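You operate a simulated robot arm through the tools that you are given. There is no shell and no other tool.

The job below is to be done with a simulated robot arm. You get a single attempt, and the scene is never put back.

Task
Pump the oil dial up to 3 bar, then top up the tank to 500 mL.
Fine: use the grey can and put it back; shut the cap; spill no more than a few drops. Set down upright: grey oil can.

The check looks at the end state, three seconds after you hand in, the way a careful person would. Anything else that was tipped, shoved, dropped, spilled or broken makes it a failure. Lids that push on must go on centred and level and be pressed home; caps that screw on are set level and turned clockwise until they are tight.

Robot
A 7-joint arm with a two-finger parallel gripper, fixed in place. Base frame: the origin is on the floor under the middle of its stand, x ahead of it, y to its left, z up; the work surface is at about z = 620. Units: mm, rad, N and s.
With the tool pointing down near the work surface it reaches from about 100 to 640 mm from the base axis. Its first joint turns from -1.152 to 1.152 rad. Payload 1.57 kg.
The tool frame sits at the grasp point between the pads (the TCP): z along the fingers, y along the line on which they close. The tips reach 30 mm beyond it. The gripper opens to 80 mm. The fingers are 17 mm wide and 12 mm thick; the gripper's body (40 by 82 mm) begins 80 mm behind the TCP.
Orientation is that of the tool frame in the base frame, as [roll, pitch, yaw] about the fixed x, y, z axes, in that order (R = Rz(yaw) Ry(pitch) Rx(roll)). With the fingers straight down and closing along the base's y, the tool's x points along the base's -x, its y along +y and its z along -z.

Tools
- The arm moves only by the tool drive_tool. Its argument "steps" is a list of rows, each a list of 3 entries, a list of its own where there are three numbers: the turn, a rotation vector about the tool's x, y, z in rad, then the shift along the tool's x, y, z in mm, then the closure, from 0 (fully open) to 1 (shut). In form: [[[wx, wy, wz], [dx, dy, dz], gripper], ...]. A call has 1 to 20 rows; each row shifts and turns the commanded pose from where the row before left it, along the tool's axes as they then stand. Rows are played at 5 a second. More than 50 mm and 0.15 rad between two rows, or a gripper value outside its range, and nothing of the call is played. A pose out of reach is approached as far as the arm can. The call stops where the force on the tool passes 90 N (or 10 N more than at its start, if that is more) or the arm is blocked; 0.2 s more then pass. Each finger travels about 72 mm/s and halts on what it meets, pressing with about 41 N; the grip force reading is that of the motor and also rises with nothing between the fingers. The clock runs only during rows and for 0.2 s after the last one: add rows that do not move to give the fingers time. It gives the time, the measured TCP pose, the force on the tool (base axes), the opening and the grip force at its end, in the units of the frame above (readings bear some noise), with the torque about the TCP (base axes, N m) and any sound that the robot's microphone picked up, and new pictures: "views" is both (left out), scene, wrist or none.
- Cameras (640 x 400 px; columns grow to the right, rows downward): "scene" is fixed at [32.3, 418.9, 1422.4]; the picture's right is [-0.93, -0.36, 0.00], its down [-0.22, 0.56, -0.80] and it looks along [0.29, -0.75, -0.60] (base axes); focal length 297 px, centre (320, 200). "wrist" rides on the gripper at [72, -7, -122] in the tool frame; the picture's right is [0.09, 1.00, 0.00], its down [-0.84, 0.08, -0.54] and it looks along [-0.54, 0.05, 0.84] (tool axes); focal length 238 px, centre (320, 200). There is no depth. A picture from a camera that has moved, and an enlarged one, comes with that camera's place and axes in the base frame and with its lens.
- inspect(camera, box): a new picture of the part [left, top, right, bottom] of that camera's present view, enlarged. It takes no simulated time.
- close_job(): hands the job in; it is judged then, once.

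Nothing tells you positions but the pictures and the camera data. Unless the task says otherwise, let go and move clear before handing in.

The tools are called after "Emit:" as a command line: name --argument value ..., lists and objects as JSON in quotes. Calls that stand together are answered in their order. drive_tool: Moves the arm, as the interface text tells. Its arguments: {"type":"object","properties":{"steps":{"type":"array"},"views":{"type":"string","enum":["both","scene","wrist","none"]}},"required":["steps"]} The other tools are called the same way: inspect (camera, box) takes an enlarged picture of a part of a camera's view; close_job () hands the job in.

At the start:

```text
clock: 0.0
position: [389.6, 23.8, 1104.9]
tcp_rot: [-3.141, 0.002, -3.141]
ft_force: [0.5, -0.4, -0.3]
moment: [0.01, 0.0, -0.01]
finger_gap: 80.1
grip_force: 0.0
```

scene: 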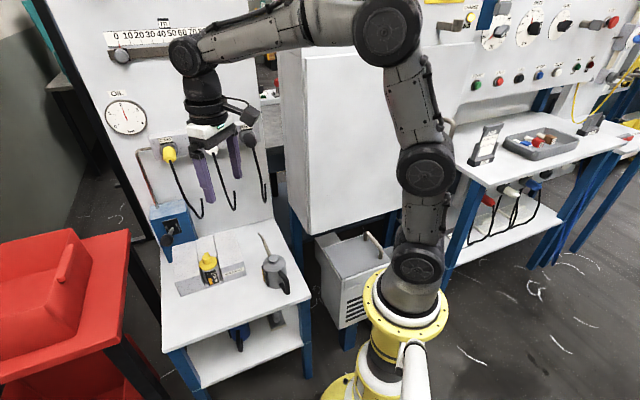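
wrist: 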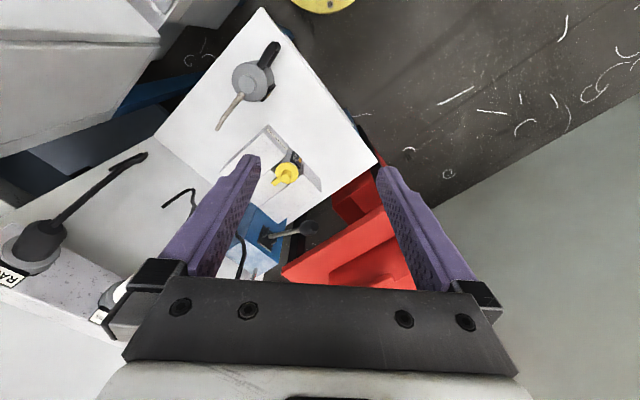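

I see a white bench with a grey oil can, a block with a yellow cap, a blue pump with a lever, and an "Oil" dial on the panel. I'll take enlarged pictures before moving.

Emit:
inspect --camera "scene" --box '[140, 190, 320, 310]'

Emit:
inspect --camera "scene" --box '[90, 10, 290, 135]'

Emit:
inspect --camera "wrist" --box '[200, 20, 380, 280]'

Emit:
inspect --camera "scene" --box '[150, 290, 330, 400]'

```text
3.33 times, centred on (230, 250) of scene
camera zoom: at [32.3, 418.9, 1422.4], right [-0.93, -0.36, 0.0], down [-0.22, 0.56, -0.8], along [0.29, -0.75, -0.6], focal length 989 px, centre (620, 33)
```

zoom: 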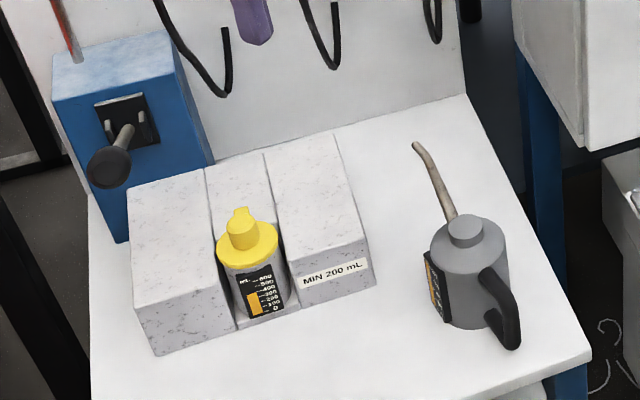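

```text
3.20 times, centred on (190, 72) of scene
camera zoom: at [32.3, 418.9, 1422.4], right [-0.93, -0.36, 0.0], down [-0.22, 0.56, -0.8], along [0.29, -0.75, -0.6], focal length 949 px, centre (736, 608)
```

zoom: 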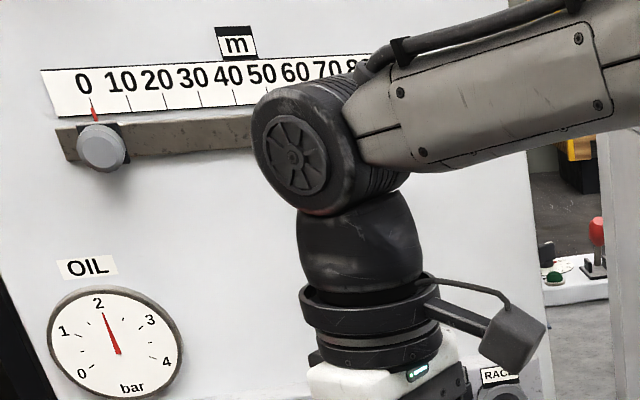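

```text
1.54 times, centred on (290, 150) of wrist
camera zoom: at [318.3, 17.4, 1228.6], right [-0.09, 1.0, 0.0], down [0.84, 0.08, 0.54], along [0.54, 0.05, -0.84], focal length 367 px, centre (366, 277)
```

zoom: 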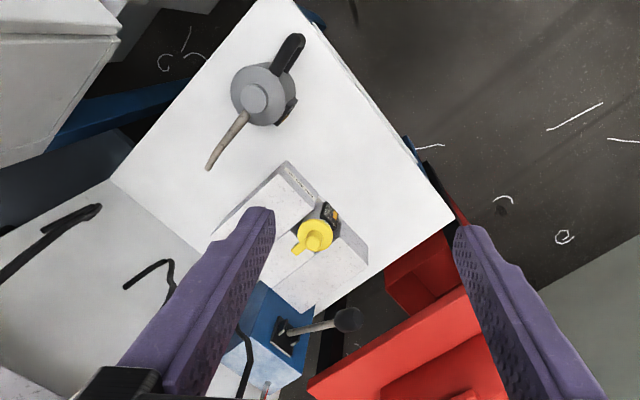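

```text
3.56 times, centred on (240, 345) of scene
camera zoom: at [32.3, 418.9, 1422.4], right [-0.93, -0.36, 0.0], down [-0.22, 0.56, -0.8], along [0.29, -0.75, -0.6], focal length 1055 px, centre (604, -316)
```

zoom: 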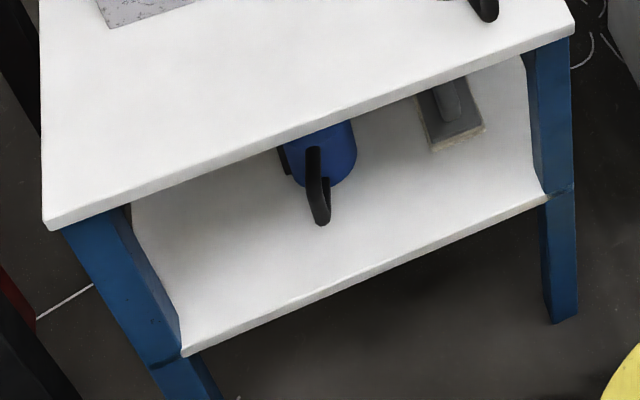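

The tank (bottle with yellow cap and level scale) sits between stone blocks; the dial reads about 2.1 bar. I'll zoom further on the tank scale, can, and pump.

Emit:
inspect --camera "scene" --box '[190, 240, 240, 290]'

Emit:
inspect --camera "scene" --box '[245, 225, 315, 300]'

Emit:
inspect --camera "scene" --box '[140, 190, 220, 270]'

Emit:
inspect --camera "scene" --box '[95, 80, 155, 140]'

```text
8.00 times, centred on (215, 265) of scene
camera zoom: at [32.3, 418.9, 1422.4], right [-0.93, -0.36, 0.0], down [-0.22, 0.56, -0.8], along [0.29, -0.75, -0.6], focal length 2373 px, centre (1160, -320)
```

zoom: 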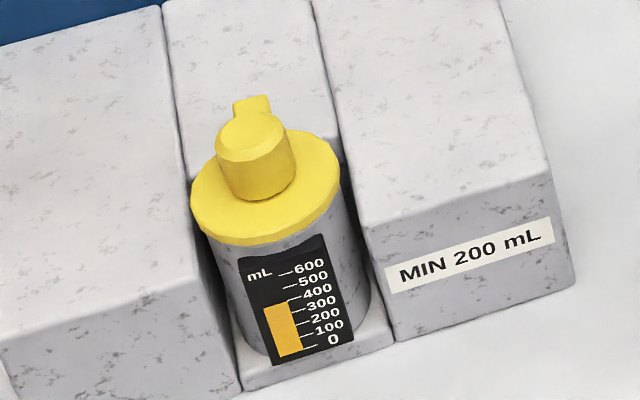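

```text
5.33 times, centred on (280, 262) of scene
camera zoom: at [32.3, 418.9, 1422.4], right [-0.93, -0.36, 0.0], down [-0.22, 0.56, -0.8], along [0.29, -0.75, -0.6], focal length 1582 px, centre (533, -133)
```

zoom: 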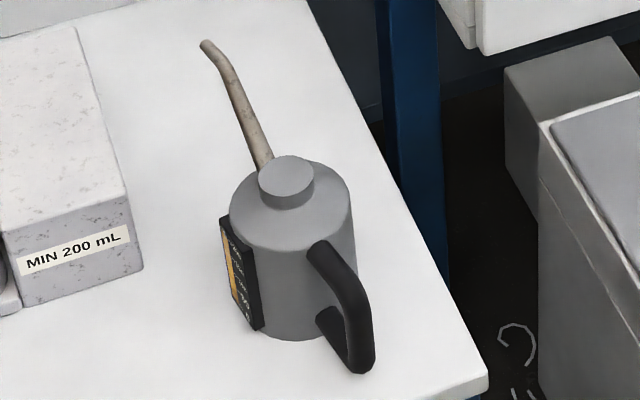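

```text
5.00 times, centred on (180, 230) of scene
camera zoom: at [32.3, 418.9, 1422.4], right [-0.93, -0.36, 0.0], down [-0.22, 0.56, -0.8], along [0.29, -0.75, -0.6], focal length 1483 px, centre (1020, 50)
```

zoom: 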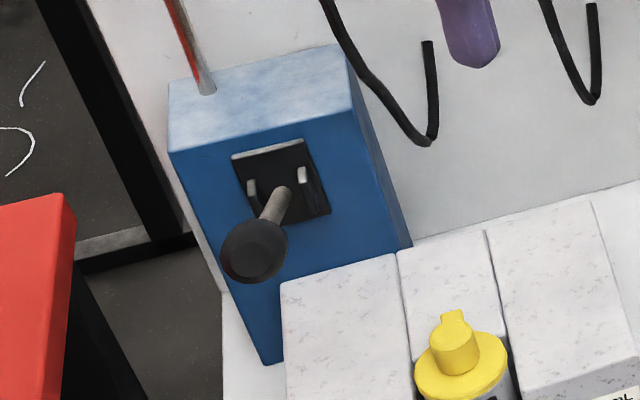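

```text
6.67 times, centred on (125, 110) of scene
camera zoom: at [32.3, 418.9, 1422.4], right [-0.93, -0.36, 0.0], down [-0.22, 0.56, -0.8], along [0.29, -0.75, -0.6], focal length 1978 px, centre (1620, 800)
```

zoom: 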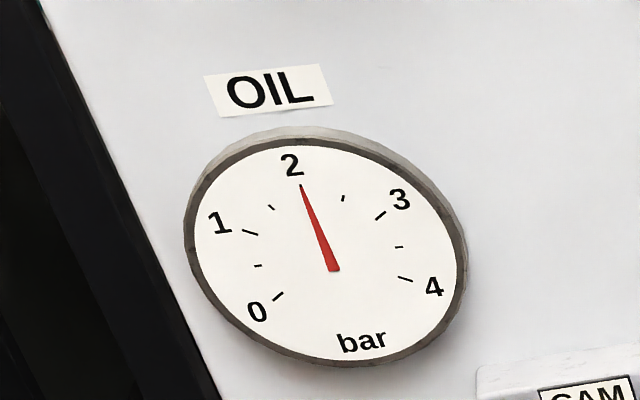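

The bench is turned 45° (front faces (-0.7, 0.7)). I take the tank at about (568,-34), the can at (386,-105), and the pump-lever ball at (628,26,854). Next I'll yaw the tool 45° and go nearer for a close look at the tank.

Emit:
drive_tool --steps '[[[0, 0, 0.131], [0, 0, 40], 0], [[0, 0, 0.131], [0, 0, 40], 0], [[0, 0, 0.131], [0, 0, 40], 0], [[0, 0, 0.131], [0, 0, 40], 0], [[0, 0, 0.131], [0, 0, 40], 0], [[0, 0, 0.131], [0, 0, 40], 0], [[0, 0, 0], [-23, 42, 0], 0], [[0, 0, 0], [-23, 42, 0], 0], [[0, 0, 0], [0, 0, 0], 0]]'

```text
clock: 2.0
position: [483.6, 52.4, 865.7]
tcp_rot: [3.14, -0.001, 2.356]
ft_force: [0.5, 0.4, 0.2]
moment: [0.02, 0.02, -0.03]
finger_gap: 80.2
grip_force: 0.1
camera wrist: at [428.3, 98.9, 988.3], right [0.64, 0.77, 0.0], down [0.65, -0.54, 0.54], along [0.42, -0.35, -0.84], focal length 238 px, centre (320, 200)
```

scene: 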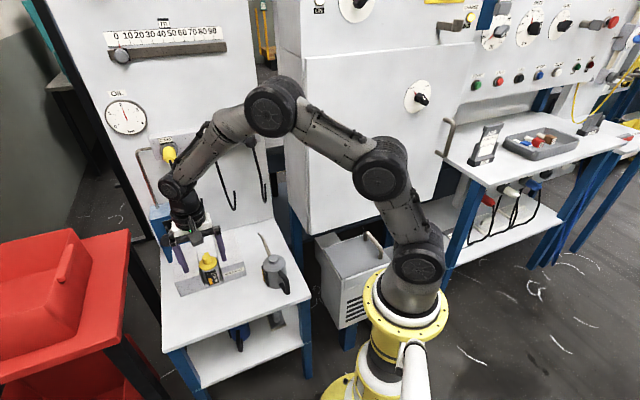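
wrist: 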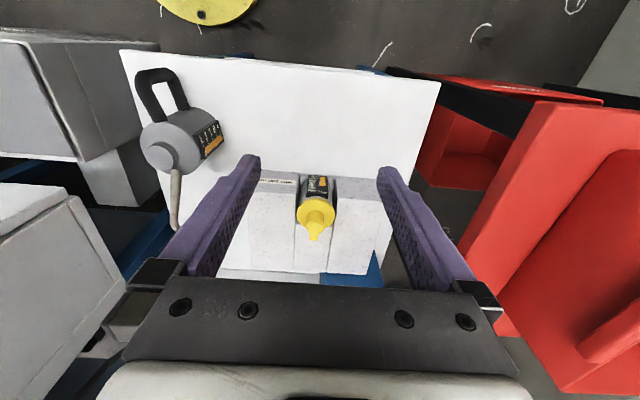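

Emit:
inspect --camera "wrist" --box '[270, 160, 370, 250]'

Emit:
inspect --camera "wrist" --box '[120, 60, 240, 240]'

Emit:
inspect --camera "wrist" --box '[290, 160, 350, 220]'

```text
4.44 times, centred on (320, 205) of wrist
camera zoom: at [428.3, 98.9, 988.3], right [0.64, 0.77, 0.0], down [0.65, -0.54, 0.54], along [0.42, -0.35, -0.84], focal length 1059 px, centre (320, 178)
```

zoom: 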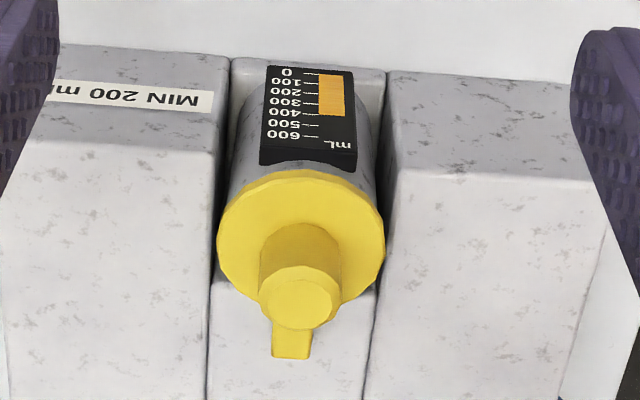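

```text
2.22 times, centred on (180, 150) of wrist
camera zoom: at [428.3, 98.9, 988.3], right [0.64, 0.77, 0.0], down [0.65, -0.54, 0.54], along [0.42, -0.35, -0.84], focal length 530 px, centre (631, 311)
```

zoom: 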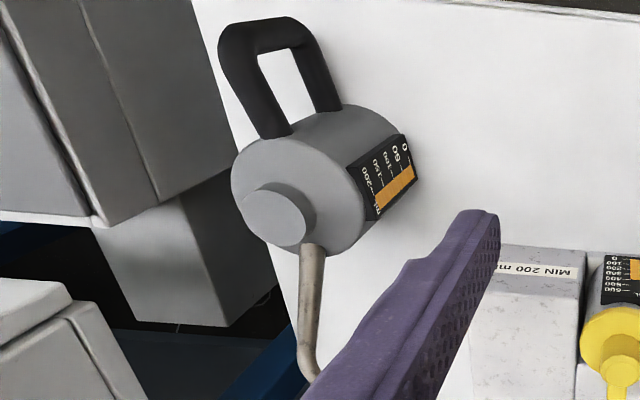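

```text
6.67 times, centred on (320, 190) of wrist
camera zoom: at [428.3, 98.9, 988.3], right [0.64, 0.77, 0.0], down [0.65, -0.54, 0.54], along [0.42, -0.35, -0.84], focal length 1589 px, centre (320, 267)
```

zoom: 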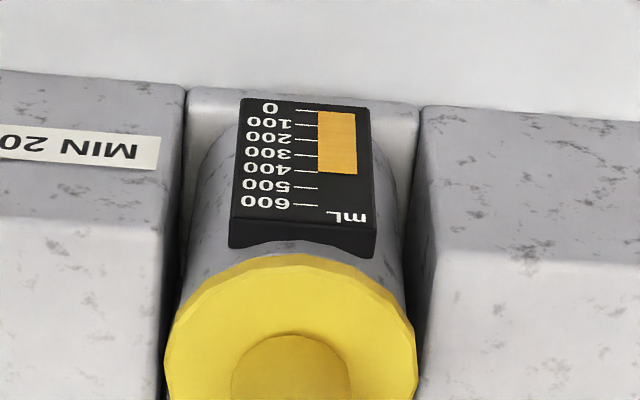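

The tank gauge reads about 400 mL and the can has its own 0–200+ scale. Before touching anything I'll tilt the tool to look at the tank cap from the side, so I can tell what kind of cap it is.

Emit:
drive_tool --steps '[[[0, -0.15, 0], [0, 0, 0], 0], [[0, -0.15, 0], [0, 0, 0], 0], [[0, -0.15, 0], [0, 0, 0], 0], [[0, -0.15, 0], [0, 0, 0], 0], [[0, 0, 0], [19.6, 0, 37.5], 0], [[0, 0, 0], [19.6, 0, 37.5], 0], [[0, 0, 0], [19.6, 0, 37.5], 0], [[0, 0, 0], [0, 0, 0], 0]]'

```text
clock: 3.8
position: [492.6, 40.5, 740.0]
tcp_rot: [3.14, 0.6, 2.352]
ft_force: [-0.4, -0.3, 0.5]
moment: [0.01, -0.01, 0.0]
finger_gap: 80.2
grip_force: 0.0
camera wrist: at [397.3, 126.7, 799.5], right [0.65, 0.76, -0.05], down [0.33, -0.22, 0.92], along [0.69, -0.62, -0.39], focal length 238 px, centre (320, 200)
```

scene: 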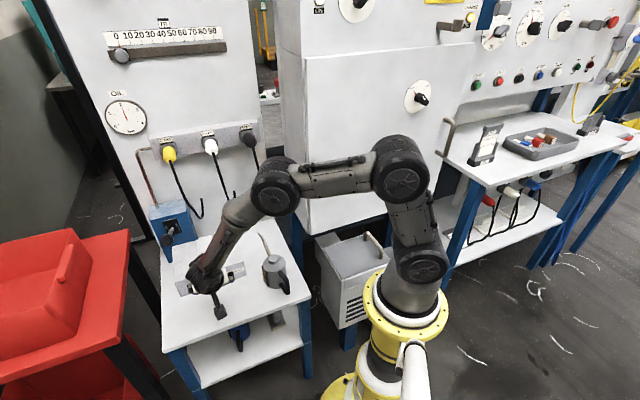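
wrist: 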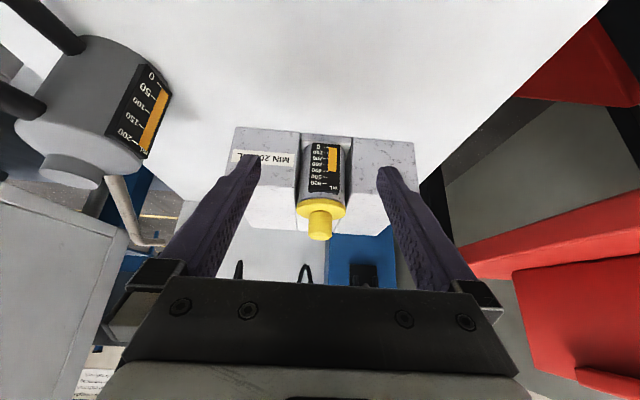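

Emit:
inspect --camera "wrist" --box '[230, 120, 400, 290]'

Emit:
inspect --camera "wrist" --box '[0, 0, 240, 250]'

Emit:
inspect --camera "wrist" --box '[100, 50, 180, 170]'

Emit:
inspect --camera "wrist" --box '[290, 130, 350, 200]'

```text
2.35 times, centred on (315, 205) of wrist
camera zoom: at [397.3, 126.7, 799.5], right [0.65, 0.76, -0.05], down [0.33, -0.22, 0.92], along [0.69, -0.62, -0.39], focal length 561 px, centre (332, 188)
```

zoom: 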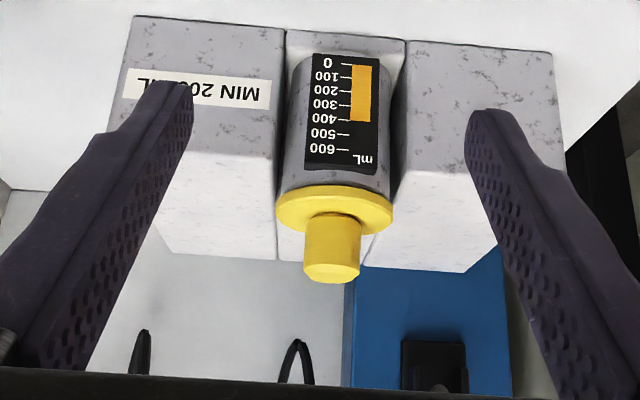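

```text
1.60 times, centred on (120, 125) of wrist
camera zoom: at [397.3, 126.7, 799.5], right [0.65, 0.76, -0.05], down [0.33, -0.22, 0.92], along [0.69, -0.62, -0.39], focal length 381 px, centre (640, 320)
```

zoom: 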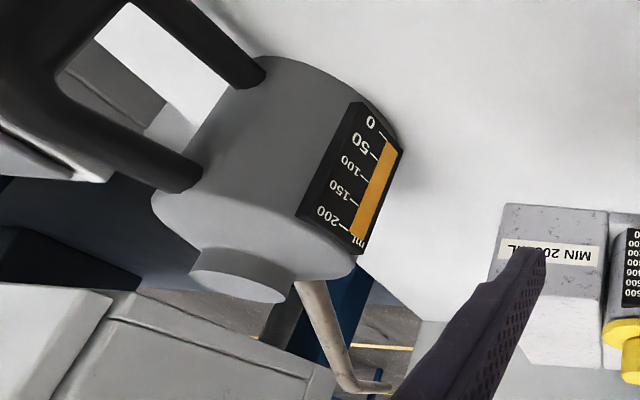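

```text
3.33 times, centred on (140, 110) of wrist
camera zoom: at [397.3, 126.7, 799.5], right [0.65, 0.76, -0.05], down [0.33, -0.22, 0.92], along [0.69, -0.62, -0.39], focal length 794 px, centre (920, 500)
```

zoom: 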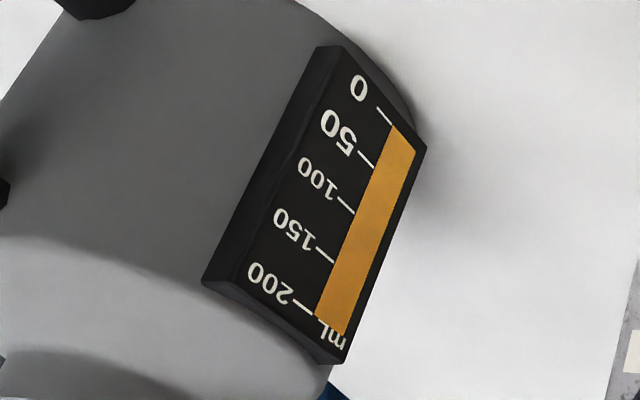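

```text
5.71 times, centred on (320, 165) of wrist
camera zoom: at [397.3, 126.7, 799.5], right [0.65, 0.76, -0.05], down [0.33, -0.22, 0.92], along [0.69, -0.62, -0.39], focal length 1362 px, centre (320, 400)
```

zoom: 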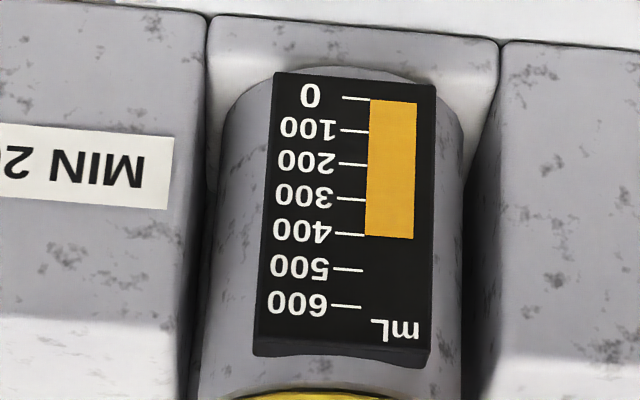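

The tank sits at about 400 mL and the can holds about 205 mL. The yellow cap has a disc, a knob, and a lug behind that may be a hinge. I'll now raise the arm and look at the pump lever up close.

Emit:
drive_tool --steps '[[[0, 0.15, 0], [0, 0, -20], 0], [[0, 0.15, 0], [0, 0, -20], 0], [[0, 0.15, 0], [0, 0, -20], 0], [[0, 0.15, 0], [0, 0, -20], 0], [[0, 0, 0], [-4, 20, -28], 0], [[0, 0, 0], [-4, 20, -28], 0], [[0, 0, 0], [-4, 20, -28], 0], [[0, 0, 0], [-4, 20, -28], 0], [[0, 0, 0], [0, 0, 0], 0]]'

```text
clock: 5.8
position: [539.8, 105.3, 925.8]
tcp_rot: [-3.142, 0.0, 2.356]
ft_force: [0.1, -0.2, 0.4]
moment: [-0.02, 0.03, 0.0]
finger_gap: 80.0
grip_force: 0.0
camera wrist: at [484.5, 152.5, 1048.2], right [0.64, 0.77, 0.0], down [0.65, -0.54, 0.54], along [0.42, -0.35, -0.84], focal length 238 px, centre (320, 200)
```

scene: 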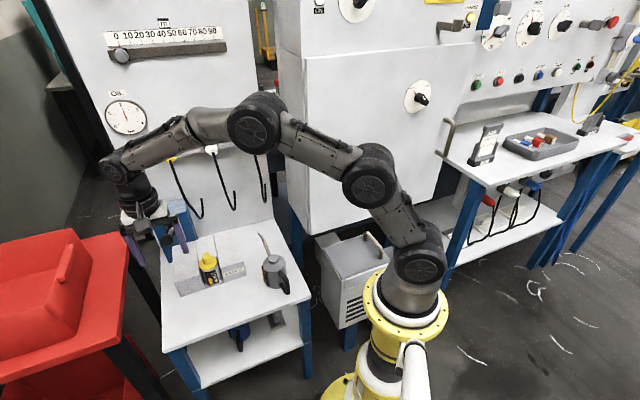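
wrist: 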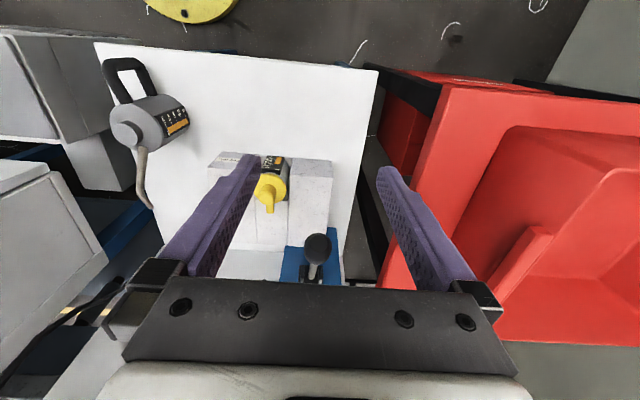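

Emit:
inspect --camera "wrist" --box '[230, 140, 380, 290]'

Emit:
inspect --camera "scene" --box '[90, 150, 240, 270]'

Emit:
inspect --camera "wrist" --box '[90, 40, 210, 220]'

```text
2.67 times, centred on (305, 215) of wrist
camera zoom: at [484.5, 152.5, 1048.2], right [0.64, 0.77, 0.0], down [0.65, -0.54, 0.54], along [0.42, -0.35, -0.84], focal length 636 px, centre (360, 160)
```

zoom: 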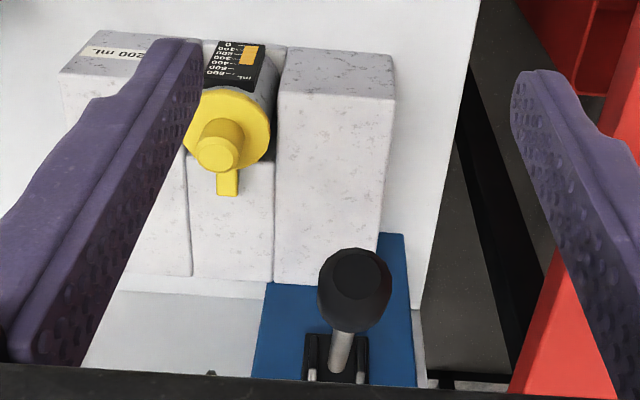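

```text
3.33 times, centred on (165, 210) of scene
camera zoom: at [32.3, 418.9, 1422.4], right [-0.93, -0.36, 0.0], down [-0.22, 0.56, -0.8], along [0.29, -0.75, -0.6], focal length 989 px, centre (837, 167)
```

zoom: 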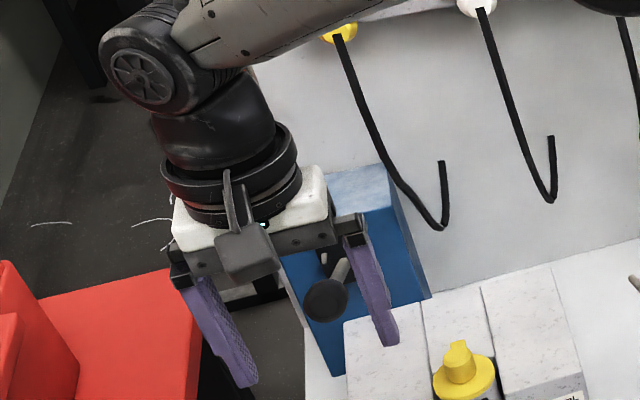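

```text
2.22 times, centred on (150, 130) of wrist
camera zoom: at [484.5, 152.5, 1048.2], right [0.64, 0.77, 0.0], down [0.65, -0.54, 0.54], along [0.42, -0.35, -0.84], focal length 530 px, centre (698, 356)
```

zoom: 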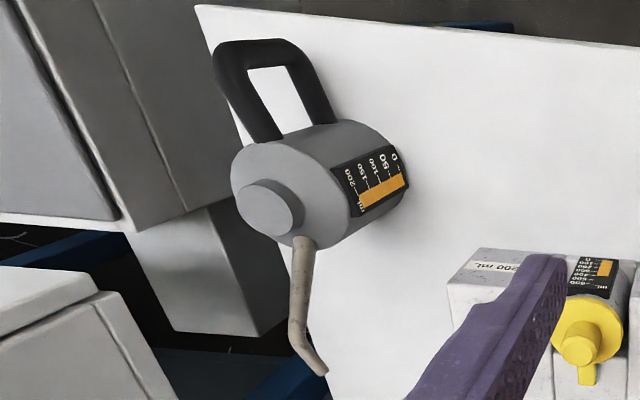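

The lever ball is at about n=-426, t=464, z=854 (n = bench normal toward the arm, t = along the bench), and the cap's rear tab looks like a hinge. I'll move over the ball and come down around it.

Emit:
drive_tool --steps '[[[0, 0, 0], [-40, 2.7, 0], 0], [[0, 0, 0], [-40, 2.7, 0], 0], [[0, 0, 0], [-39, 2.6, 0], 0], [[0, 0, 0], [0, 0, 36], 0], [[0, 0, 0], [0, 0, 34], 0], [[0, 0, 0], [0, 0, 0], 0]]'

```text
clock: 7.2
position: [628.5, 27.5, 854.4]
tcp_rot: [3.14, -0.001, 2.355]
ft_force: [0.8, 0.5, -0.7]
moment: [-0.05, 0.05, -0.01]
finger_gap: 80.1
grip_force: 0.0
camera wrist: at [573.9, 73.4, 977.3], right [0.64, 0.77, 0.0], down [0.65, -0.54, 0.54], along [0.42, -0.35, -0.84], focal length 238 px, centre (320, 200)
```

scene: 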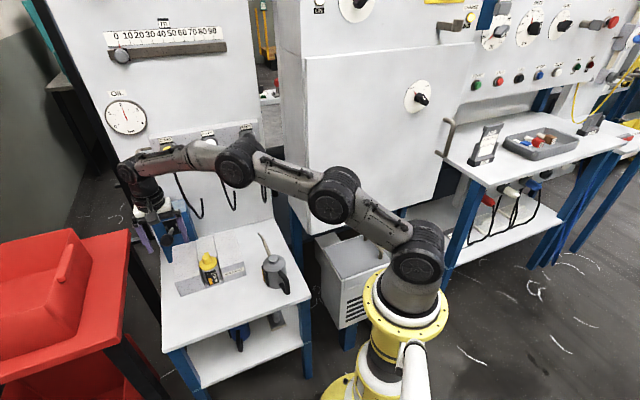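
wrist: 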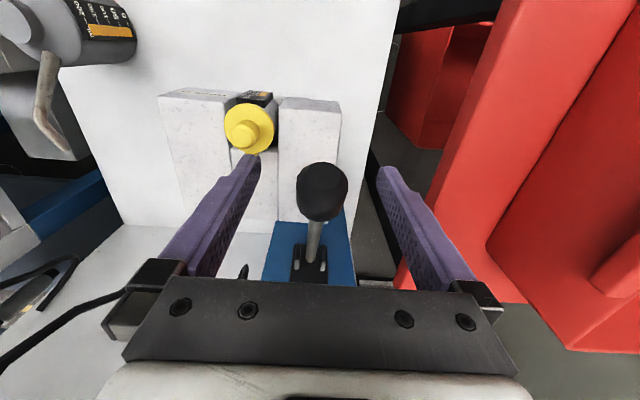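

The ball is centred at the TCP in the wrist picture. I'll close on it and start a first downward stroke, following the lever's arc.

Emit:
drive_tool --steps '[[[0, 0, 0], [0, 0, 0], 1], [[0, 0, 0], [0, 0, 0], 1], [[0, 0, 0], [0, 0, 0], 1], [[0, 0, 0], [0, 0, 0], 1]]' --views "wrist"

Emit:
drive_tool --steps '[[[0, 0, 0], [4.5, 0, 11], 1], [[0, 0, 0], [4, 0, 12], 1], [[0, 0, 0], [2.5, 0, 12], 1], [[0, 0, 0], [1.5, 0, 12], 1]]' --views "both"

```text
clock: 8.2
position: [630.3, 29.0, 855.5]
tcp_rot: [3.138, 0.003, 2.357]
ft_force: [10.8, 6.4, -5.1]
moment: [0.1, -0.13, 0.07]
finger_gap: 31.4
grip_force: 40.2
camera wrist: at [574.3, 74.2, 977.6], right [0.64, 0.77, 0.0], down [0.64, -0.54, 0.54], along [0.42, -0.35, -0.84], focal length 238 px, centre (320, 200)
```

wrist: 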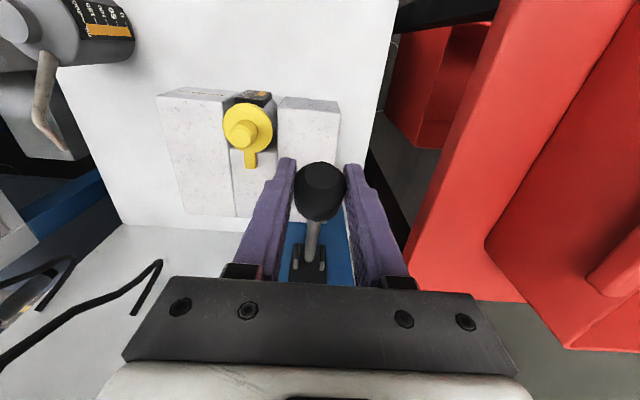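

```text
clock: 9.2
position: [620.6, 35.8, 809.0]
tcp_rot: [3.138, 0.0, 2.353]
ft_force: [-1.7, 7.9, 8.3]
moment: [-0.68, -0.67, 0.07]
finger_gap: 31.6
grip_force: 40.2
camera wrist: at [565.8, 83.2, 930.8], right [0.64, 0.77, 0.0], down [0.65, -0.54, 0.54], along [0.42, -0.35, -0.84], focal length 238 px, centre (320, 200)
```

scene: 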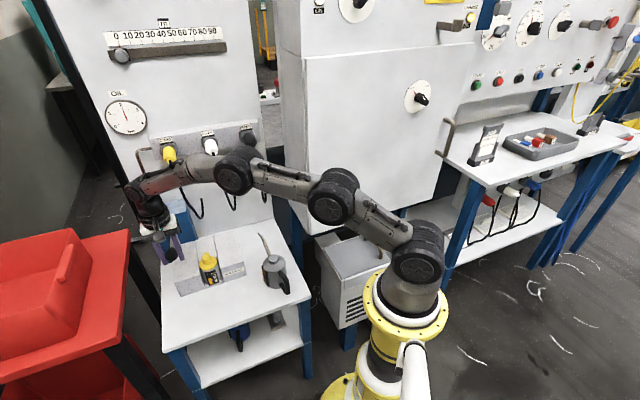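
wrist: 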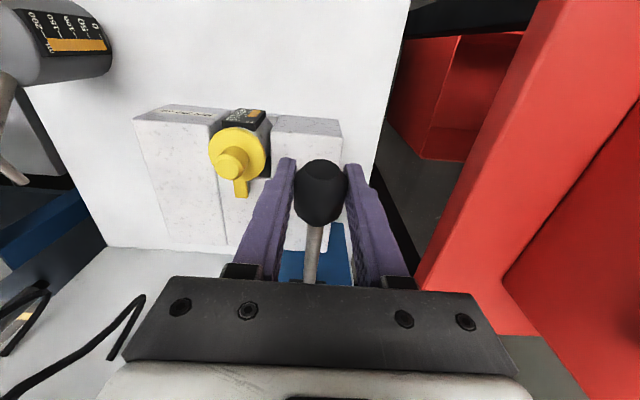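

The lever follows with little force. I'll check the dial, then carry on down to the end of the stroke.

Emit:
inspect --camera "scene" --box '[95, 80, 155, 140]'

Emit:
drive_tool --steps '[[[0, 0, 0], [0.5, 0, 12], 1], [[0, 0, 0], [-0.5, 0, 12], 1], [[0, 0, 0], [-1.5, 0, 12], 1], [[0, 0, 0], [-2.5, 0, 12], 1]]' --views "wrist"

Emit:
inspect --camera "scene" --box '[95, 80, 155, 140]'

```text
6.67 times, centred on (125, 110) of scene
camera zoom: at [32.0, 419.1, 1422.3], right [-0.93, -0.36, 0.0], down [-0.22, 0.56, -0.8], along [0.29, -0.75, -0.6], focal length 1978 px, centre (1620, 800)
```

zoom: 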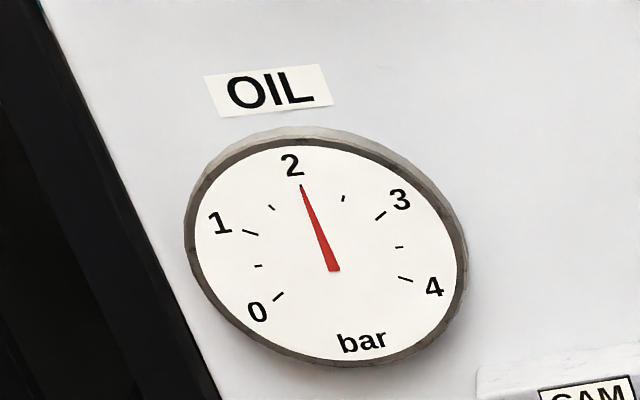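

```text
clock: 10.2
position: [622.3, 34.7, 759.7]
tcp_rot: [3.141, -0.001, 2.355]
ft_force: [-6.9, 17.8, 5.1]
moment: [-0.63, -0.67, 0.03]
finger_gap: 31.4
grip_force: 40.3
camera wrist: at [568.5, 80.7, 882.8], right [0.64, 0.77, 0.0], down [0.65, -0.54, 0.54], along [0.42, -0.34, -0.84], focal length 238 px, centre (320, 200)
```

wrist: 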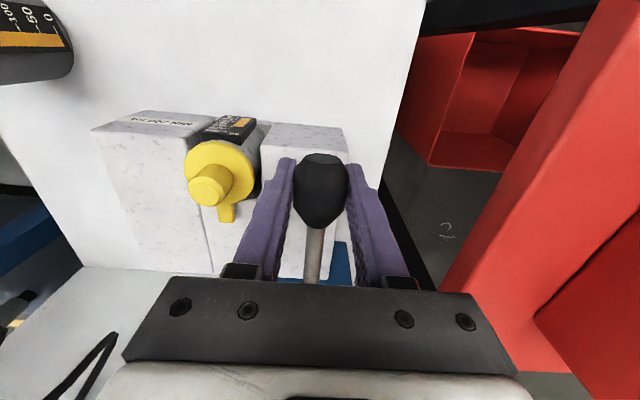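

```text
6.67 times, centred on (125, 110) of scene
camera zoom: at [32.0, 419.3, 1422.3], right [-0.93, -0.36, 0.0], down [-0.22, 0.56, -0.8], along [0.29, -0.75, -0.6], focal length 1978 px, centre (1620, 800)
```

zoom: 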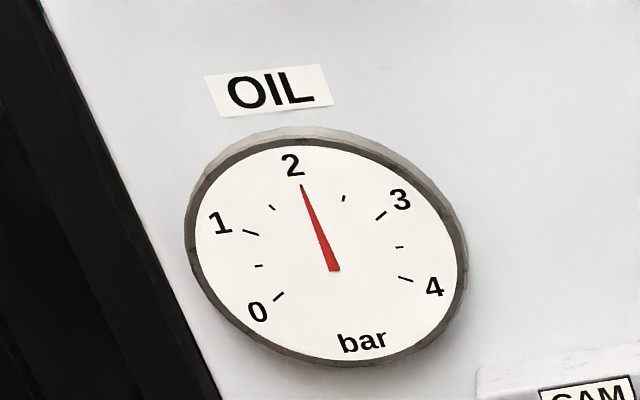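

No dial change yet; the ball is still well held at about -15°. I'll continue down gently towards the lower stop, keeping the fingertips above the block top (~680).

Emit:
drive_tool --steps '[[[0, 0, 0], [-2.5, 0, 8], 1], [[0, 0, 0], [-2.5, 0, 8], 1], [[0, 0, 0], [0, 0, 0], 1]]' --views "wrist"

Emit:
inspect --camera "scene" --box '[95, 80, 155, 140]'

Emit:
inspect --camera "scene" --box '[110, 170, 230, 290]'

```text
clock: 11.0
position: [627.1, 30.8, 745.0]
tcp_rot: [-3.139, 0.0, 2.357]
ft_force: [-8.7, 15.9, 2.7]
moment: [-0.68, -0.58, 0.05]
finger_gap: 31.5
grip_force: 40.3
camera wrist: at [572.1, 77.1, 867.2], right [0.64, 0.77, 0.0], down [0.65, -0.54, 0.54], along [0.42, -0.35, -0.84], focal length 238 px, centre (320, 200)
```

wrist: 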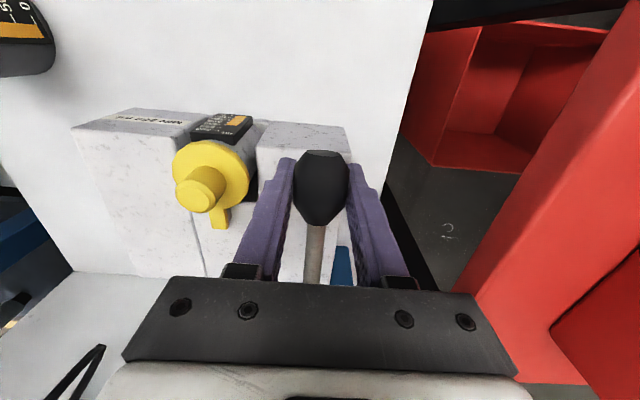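

```text
6.67 times, centred on (125, 110) of scene
camera zoom: at [32.0, 419.2, 1422.3], right [-0.93, -0.36, 0.0], down [-0.22, 0.56, -0.8], along [0.29, -0.75, -0.6], focal length 1978 px, centre (1620, 800)
```

zoom: 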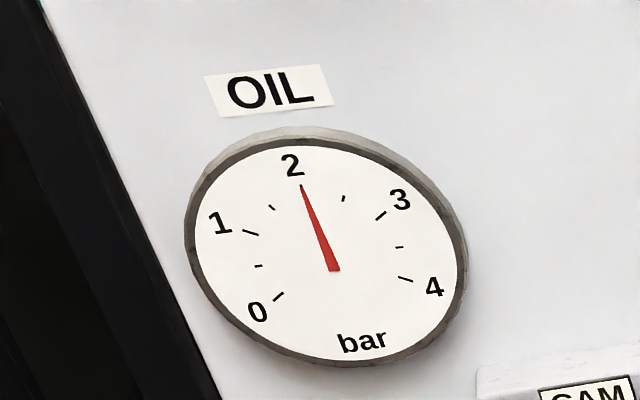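

```text
3.33 times, centred on (170, 230) of scene
camera zoom: at [32.0, 419.2, 1422.3], right [-0.93, -0.36, 0.0], down [-0.22, 0.56, -0.8], along [0.29, -0.75, -0.6], focal length 989 px, centre (820, 100)
```

zoom: 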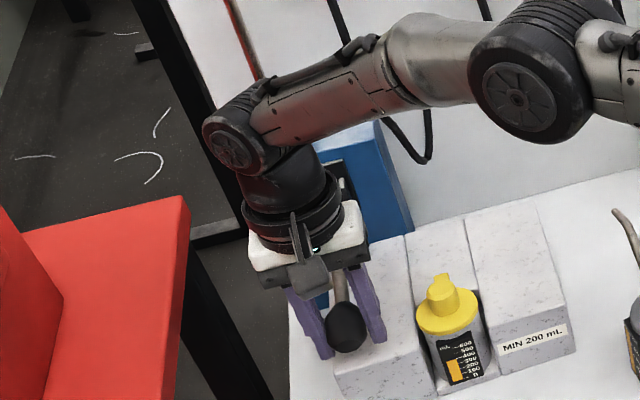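

Emit:
drive_tool --steps '[[[0, 0, 0], [-3, 0, 7], 1], [[0, 0, 0], [-3, 0, 7], 1], [[0, 0, 0], [0, 0, 0], 1]]' --views "wrist"

Emit:
inspect --camera "scene" --box '[95, 80, 155, 140]'

```text
clock: 11.8
position: [631.4, 25.4, 731.0]
tcp_rot: [-3.142, 0.0, 2.356]
ft_force: [-8.8, 16.3, 0.5]
moment: [-0.7, -0.63, -0.01]
finger_gap: 31.6
grip_force: 40.4
camera wrist: at [576.5, 72.6, 853.1], right [0.64, 0.77, 0.0], down [0.65, -0.54, 0.54], along [0.42, -0.35, -0.84], focal length 238 px, centre (320, 200)
```

wrist: 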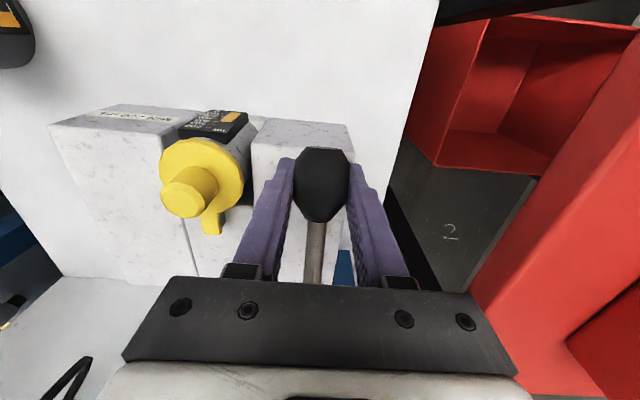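

```text
6.67 times, centred on (125, 110) of scene
camera zoom: at [32.0, 419.2, 1422.3], right [-0.93, -0.36, 0.0], down [-0.22, 0.56, -0.8], along [0.29, -0.75, -0.6], focal length 1978 px, centre (1620, 800)
```

zoom: 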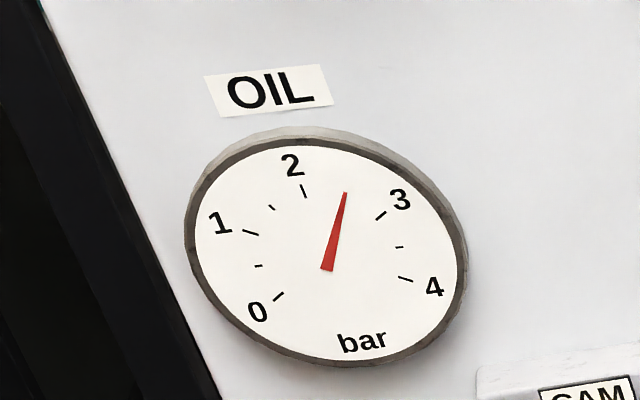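

The dial jumped to 2.5 bar at the bottom of the stroke, so one more full stroke should give 3. I'll raise the lever back to the top along the same arc.

Emit:
drive_tool --steps '[[[0, 0, 0], [3, 0, -7], 1], [[0, 0, 0], [3, 0, -7], 1], [[0, 0, 0], [2.5, 0, -8], 1], [[0, 0, 0], [2.5, 0, -8], 1], [[0, 0, 0], [2.5, 0, -12], 1], [[0, 0, 0], [1.5, 0, -12], 1], [[0, 0, 0], [0.5, 0, -12], 1], [[0, 0, 0], [-0.5, 0, -12], 1], [[0, 0, 0], [-1.5, 0, -12], 1], [[0, 0, 0], [-2.5, 0, -12], 1], [[0, 0, 0], [-4, 0, -12], 1], [[0, 0, 0], [-4.5, 0, -10], 1], [[0, 0, 0], [0, 0, 0], 1]]' --views "wrist"

Emit:
inspect --camera "scene" --box '[95, 80, 155, 140]'

```text
clock: 14.6
position: [629.2, 28.6, 855.5]
tcp_rot: [3.141, -0.004, 2.357]
ft_force: [-1.0, 9.3, -5.6]
moment: [0.9, 0.89, 0.05]
finger_gap: 31.2
grip_force: 40.1
camera wrist: at [574.5, 74.9, 977.4], right [0.64, 0.77, 0.0], down [0.65, -0.54, 0.54], along [0.41, -0.34, -0.84], focal length 238 px, centre (320, 200)
```

wrist: 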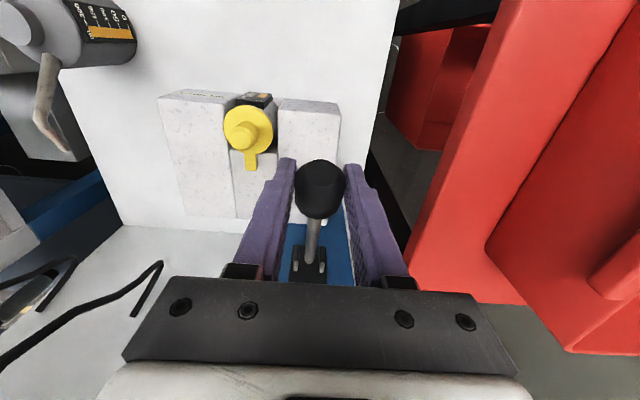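

```text
6.67 times, centred on (125, 110) of scene
camera zoom: at [32.4, 419.1, 1422.3], right [-0.93, -0.36, 0.0], down [-0.22, 0.56, -0.8], along [0.29, -0.75, -0.6], focal length 1978 px, centre (1620, 800)
```

zoom: 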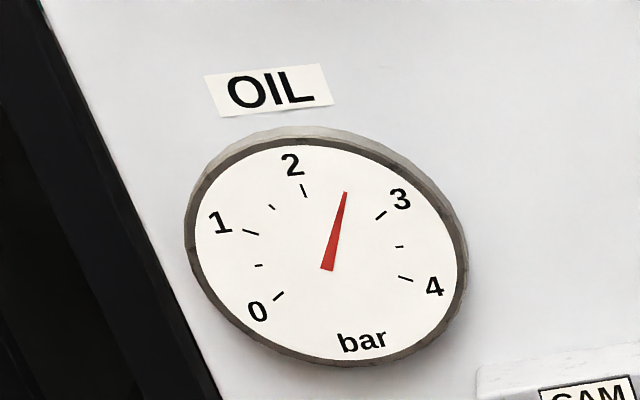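

The dial holds at 2.5 bar with the lever back at the top. Second down stroke along the same arc now.

Emit:
drive_tool --steps '[[[0, 0, 0], [4.5, 0, 10], 1], [[0, 0, 0], [4, 0, 12], 1], [[0, 0, 0], [2.5, 0, 12], 1], [[0, 0, 0], [1.5, 0, 12], 1], [[0, 0, 0], [0.5, 0, 12], 1], [[0, 0, 0], [-0.5, 0, 12], 1], [[0, 0, 0], [-1.5, 0, 12], 1], [[0, 0, 0], [-2.5, 0, 12], 1], [[0, 0, 0], [-2.5, 0, 8], 1], [[0, 0, 0], [-2.5, 0, 8], 1], [[0, 0, 0], [-3, 0, 7], 1], [[0, 0, 0], [-3, 0, 7], 1], [[0, 0, 0], [0, 0, 0], 1]]' --views "wrist"

Emit:
inspect --camera "scene" --box '[95, 80, 155, 140]'

```text
clock: 17.4
position: [630.3, 26.3, 730.0]
tcp_rot: [-3.14, -0.004, 2.355]
ft_force: [-6.5, 17.8, -1.2]
moment: [-0.38, -0.41, 0.0]
finger_gap: 31.5
grip_force: 40.0
camera wrist: at [576.1, 73.2, 852.0], right [0.64, 0.77, 0.0], down [0.65, -0.54, 0.54], along [0.41, -0.35, -0.84], focal length 238 px, centre (320, 200)
```

wrist: 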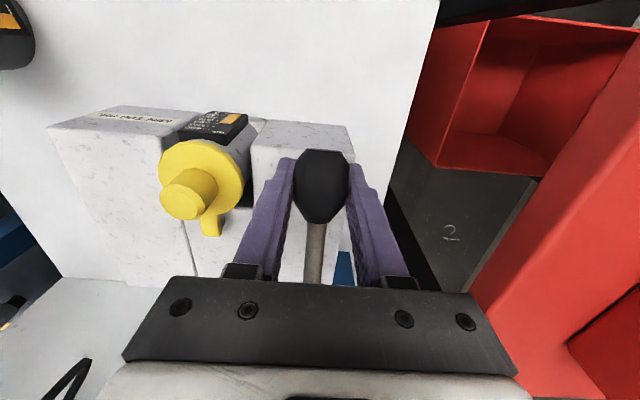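

```text
6.67 times, centred on (125, 110) of scene
camera zoom: at [32.1, 419.2, 1422.3], right [-0.93, -0.36, 0.0], down [-0.22, 0.56, -0.8], along [0.29, -0.75, -0.6], focal length 1978 px, centre (1620, 800)
```

zoom: 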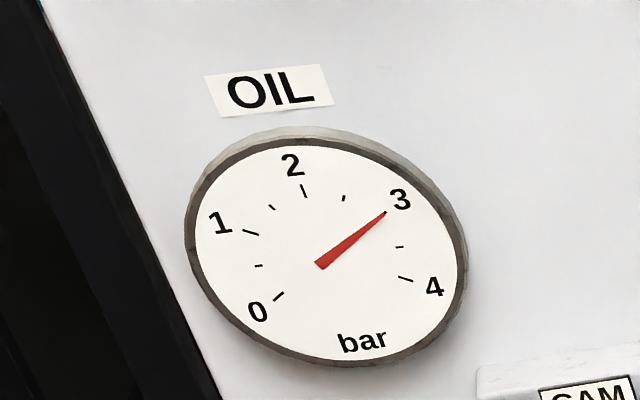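

The dial reads 3 bar. I'll bring the lever back up to where it was, let go, and rise clear.

Emit:
drive_tool --steps '[[[0, 0, 0], [3, 0, -7], 1], [[0, 0, 0], [3, 0, -7], 1], [[0, 0, 0], [2.5, 0, -8], 1], [[0, 0, 0], [2.5, 0, -8], 1], [[0, 0, 0], [2.5, 0, -12], 1], [[0, 0, 0], [1.5, 0, -12], 1], [[0, 0, 0], [0.5, 0, -12], 1], [[0, 0, 0], [-0.5, 0, -12], 1], [[0, 0, 0], [-1.5, 0, -12], 1], [[0, 0, 0], [-2.5, 0, -12], 1], [[0, 0, 0], [-4, 0, -12], 1], [[0, 0, 0], [-4.5, 0, -10], 1], [[0, 0, 0], [0, 0, 0], 1], [[0, 0, 0], [0, 0, 0], 0.5], [[0, 0, 0], [0, 0, 0], 0], [[0, 0, 0], [0, 0, 0], 0], [[0, 0, 0], [0, 0, 0], 0]]' --views "both"

Emit:
inspect --camera "scene" --box '[95, 80, 155, 140]'

```text
clock: 21.0
position: [630.3, 27.1, 855.0]
tcp_rot: [3.14, 0.0, 2.354]
ft_force: [-0.3, 0.5, -1.1]
moment: [0.0, -0.01, 0.01]
finger_gap: 80.0
grip_force: 0.0
camera wrist: at [574.7, 73.3, 976.8], right [0.64, 0.77, 0.0], down [0.65, -0.54, 0.54], along [0.42, -0.35, -0.84], focal length 238 px, centre (320, 200)
```

scene: 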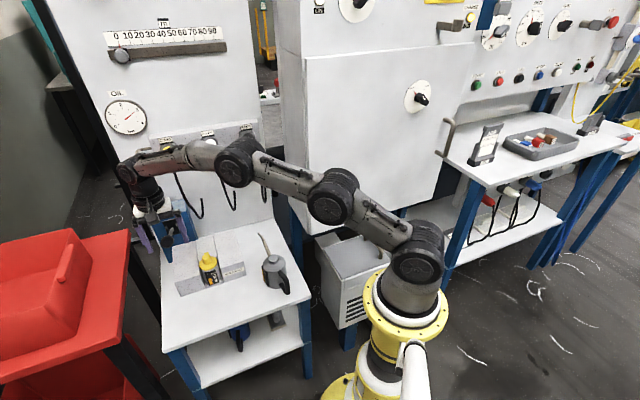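
wrist: 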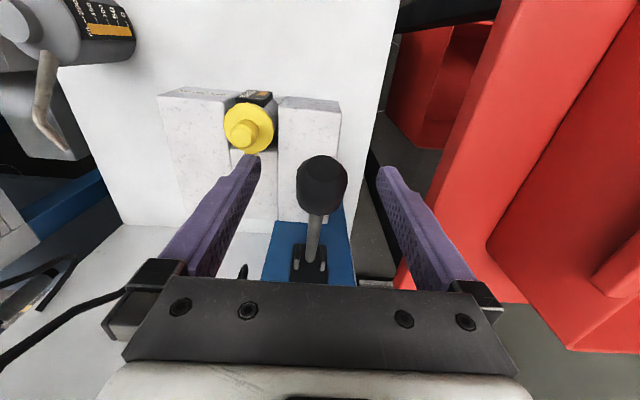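

```text
6.67 times, centred on (125, 110) of scene
camera zoom: at [32.3, 418.9, 1422.4], right [-0.93, -0.36, 0.0], down [-0.22, 0.56, -0.8], along [0.29, -0.75, -0.6], focal length 1978 px, centre (1620, 800)
```

zoom: 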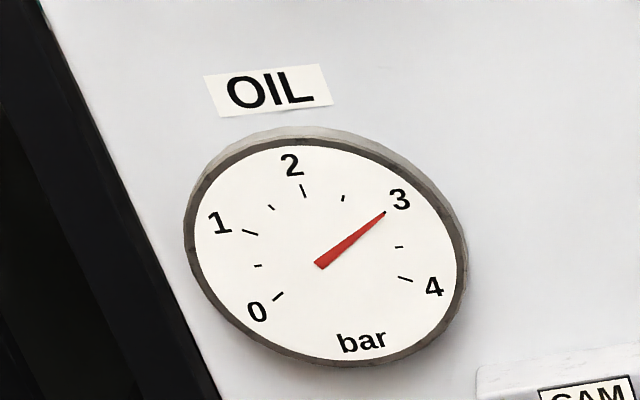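

The pump is done: 3 bar, lever back at the top and holding. Now I'll rise and move over to the tank cap for a close look.

Emit:
drive_tool --steps '[[[0, 0, 0], [0, 0, -35], 0], [[0, 0, 0], [0, 0, -35], 0], [[0, 0, 0], [10, -26.3, 0], 0], [[0, 0, 0], [10, -26.3, 0], 0], [[0, 0, 0], [10, -26.3, 0], 0], [[0, 0, 0], [0, 0, 45], 0], [[0, 0, 0], [0, 0, 40], 0], [[0, 0, 0], [0, 0, 0], 0]]' --views "both"

Emit:
inspect --camera "wrist" --box '[240, 110, 400, 290]'

Emit:
inspect --camera "scene" --box '[190, 240, 240, 290]'

```text
clock: 22.8
position: [551.7, -9.3, 840.4]
tcp_rot: [3.14, -0.001, 2.354]
ft_force: [-0.2, 0.0, 0.5]
moment: [0.01, -0.03, 0.01]
finger_gap: 80.0
grip_force: 0.0
camera wrist: at [496.9, 38.5, 961.4], right [0.64, 0.77, 0.0], down [0.65, -0.54, 0.54], along [0.42, -0.35, -0.84], focal length 238 px, centre (320, 200)
```

scene: 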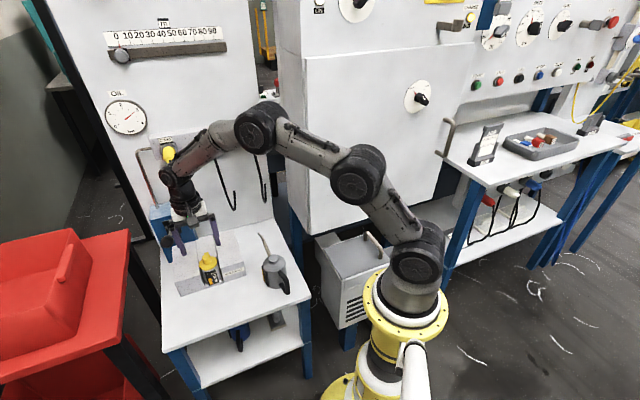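
wrist: 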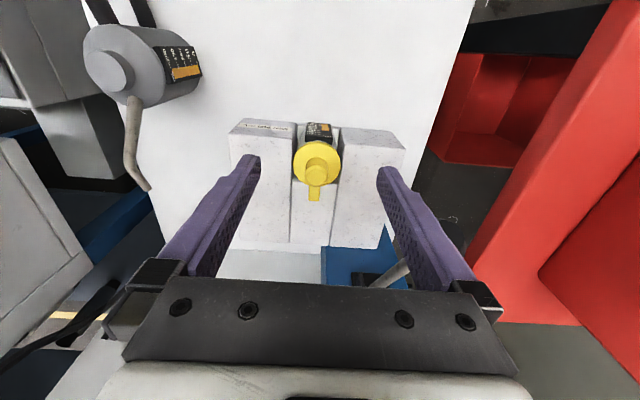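

```text
2.22 times, centred on (320, 200) of wrist
camera zoom: at [496.9, 38.5, 961.4], right [0.64, 0.77, 0.0], down [0.65, -0.54, 0.54], along [0.42, -0.35, -0.84], focal length 530 px, centre (320, 200)
```

zoom: 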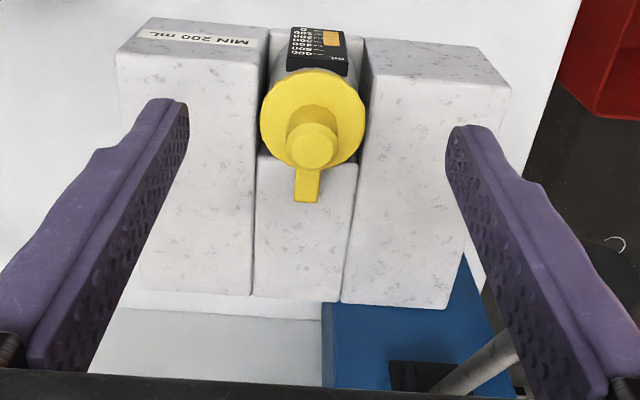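

```text
8.00 times, centred on (215, 265) of scene
camera zoom: at [32.3, 418.9, 1422.4], right [-0.93, -0.36, 0.0], down [-0.22, 0.56, -0.8], along [0.29, -0.75, -0.6], focal length 2373 px, centre (1160, -320)
```

zoom: 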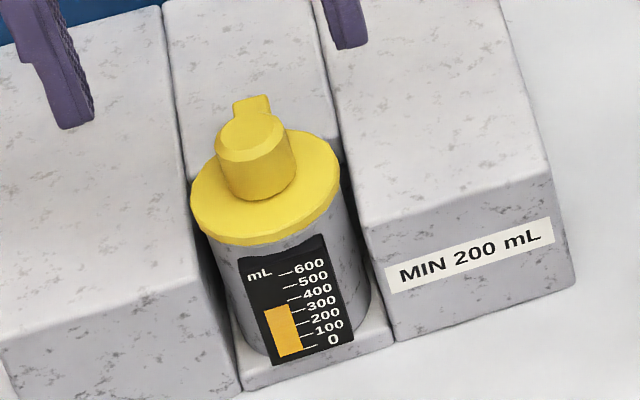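

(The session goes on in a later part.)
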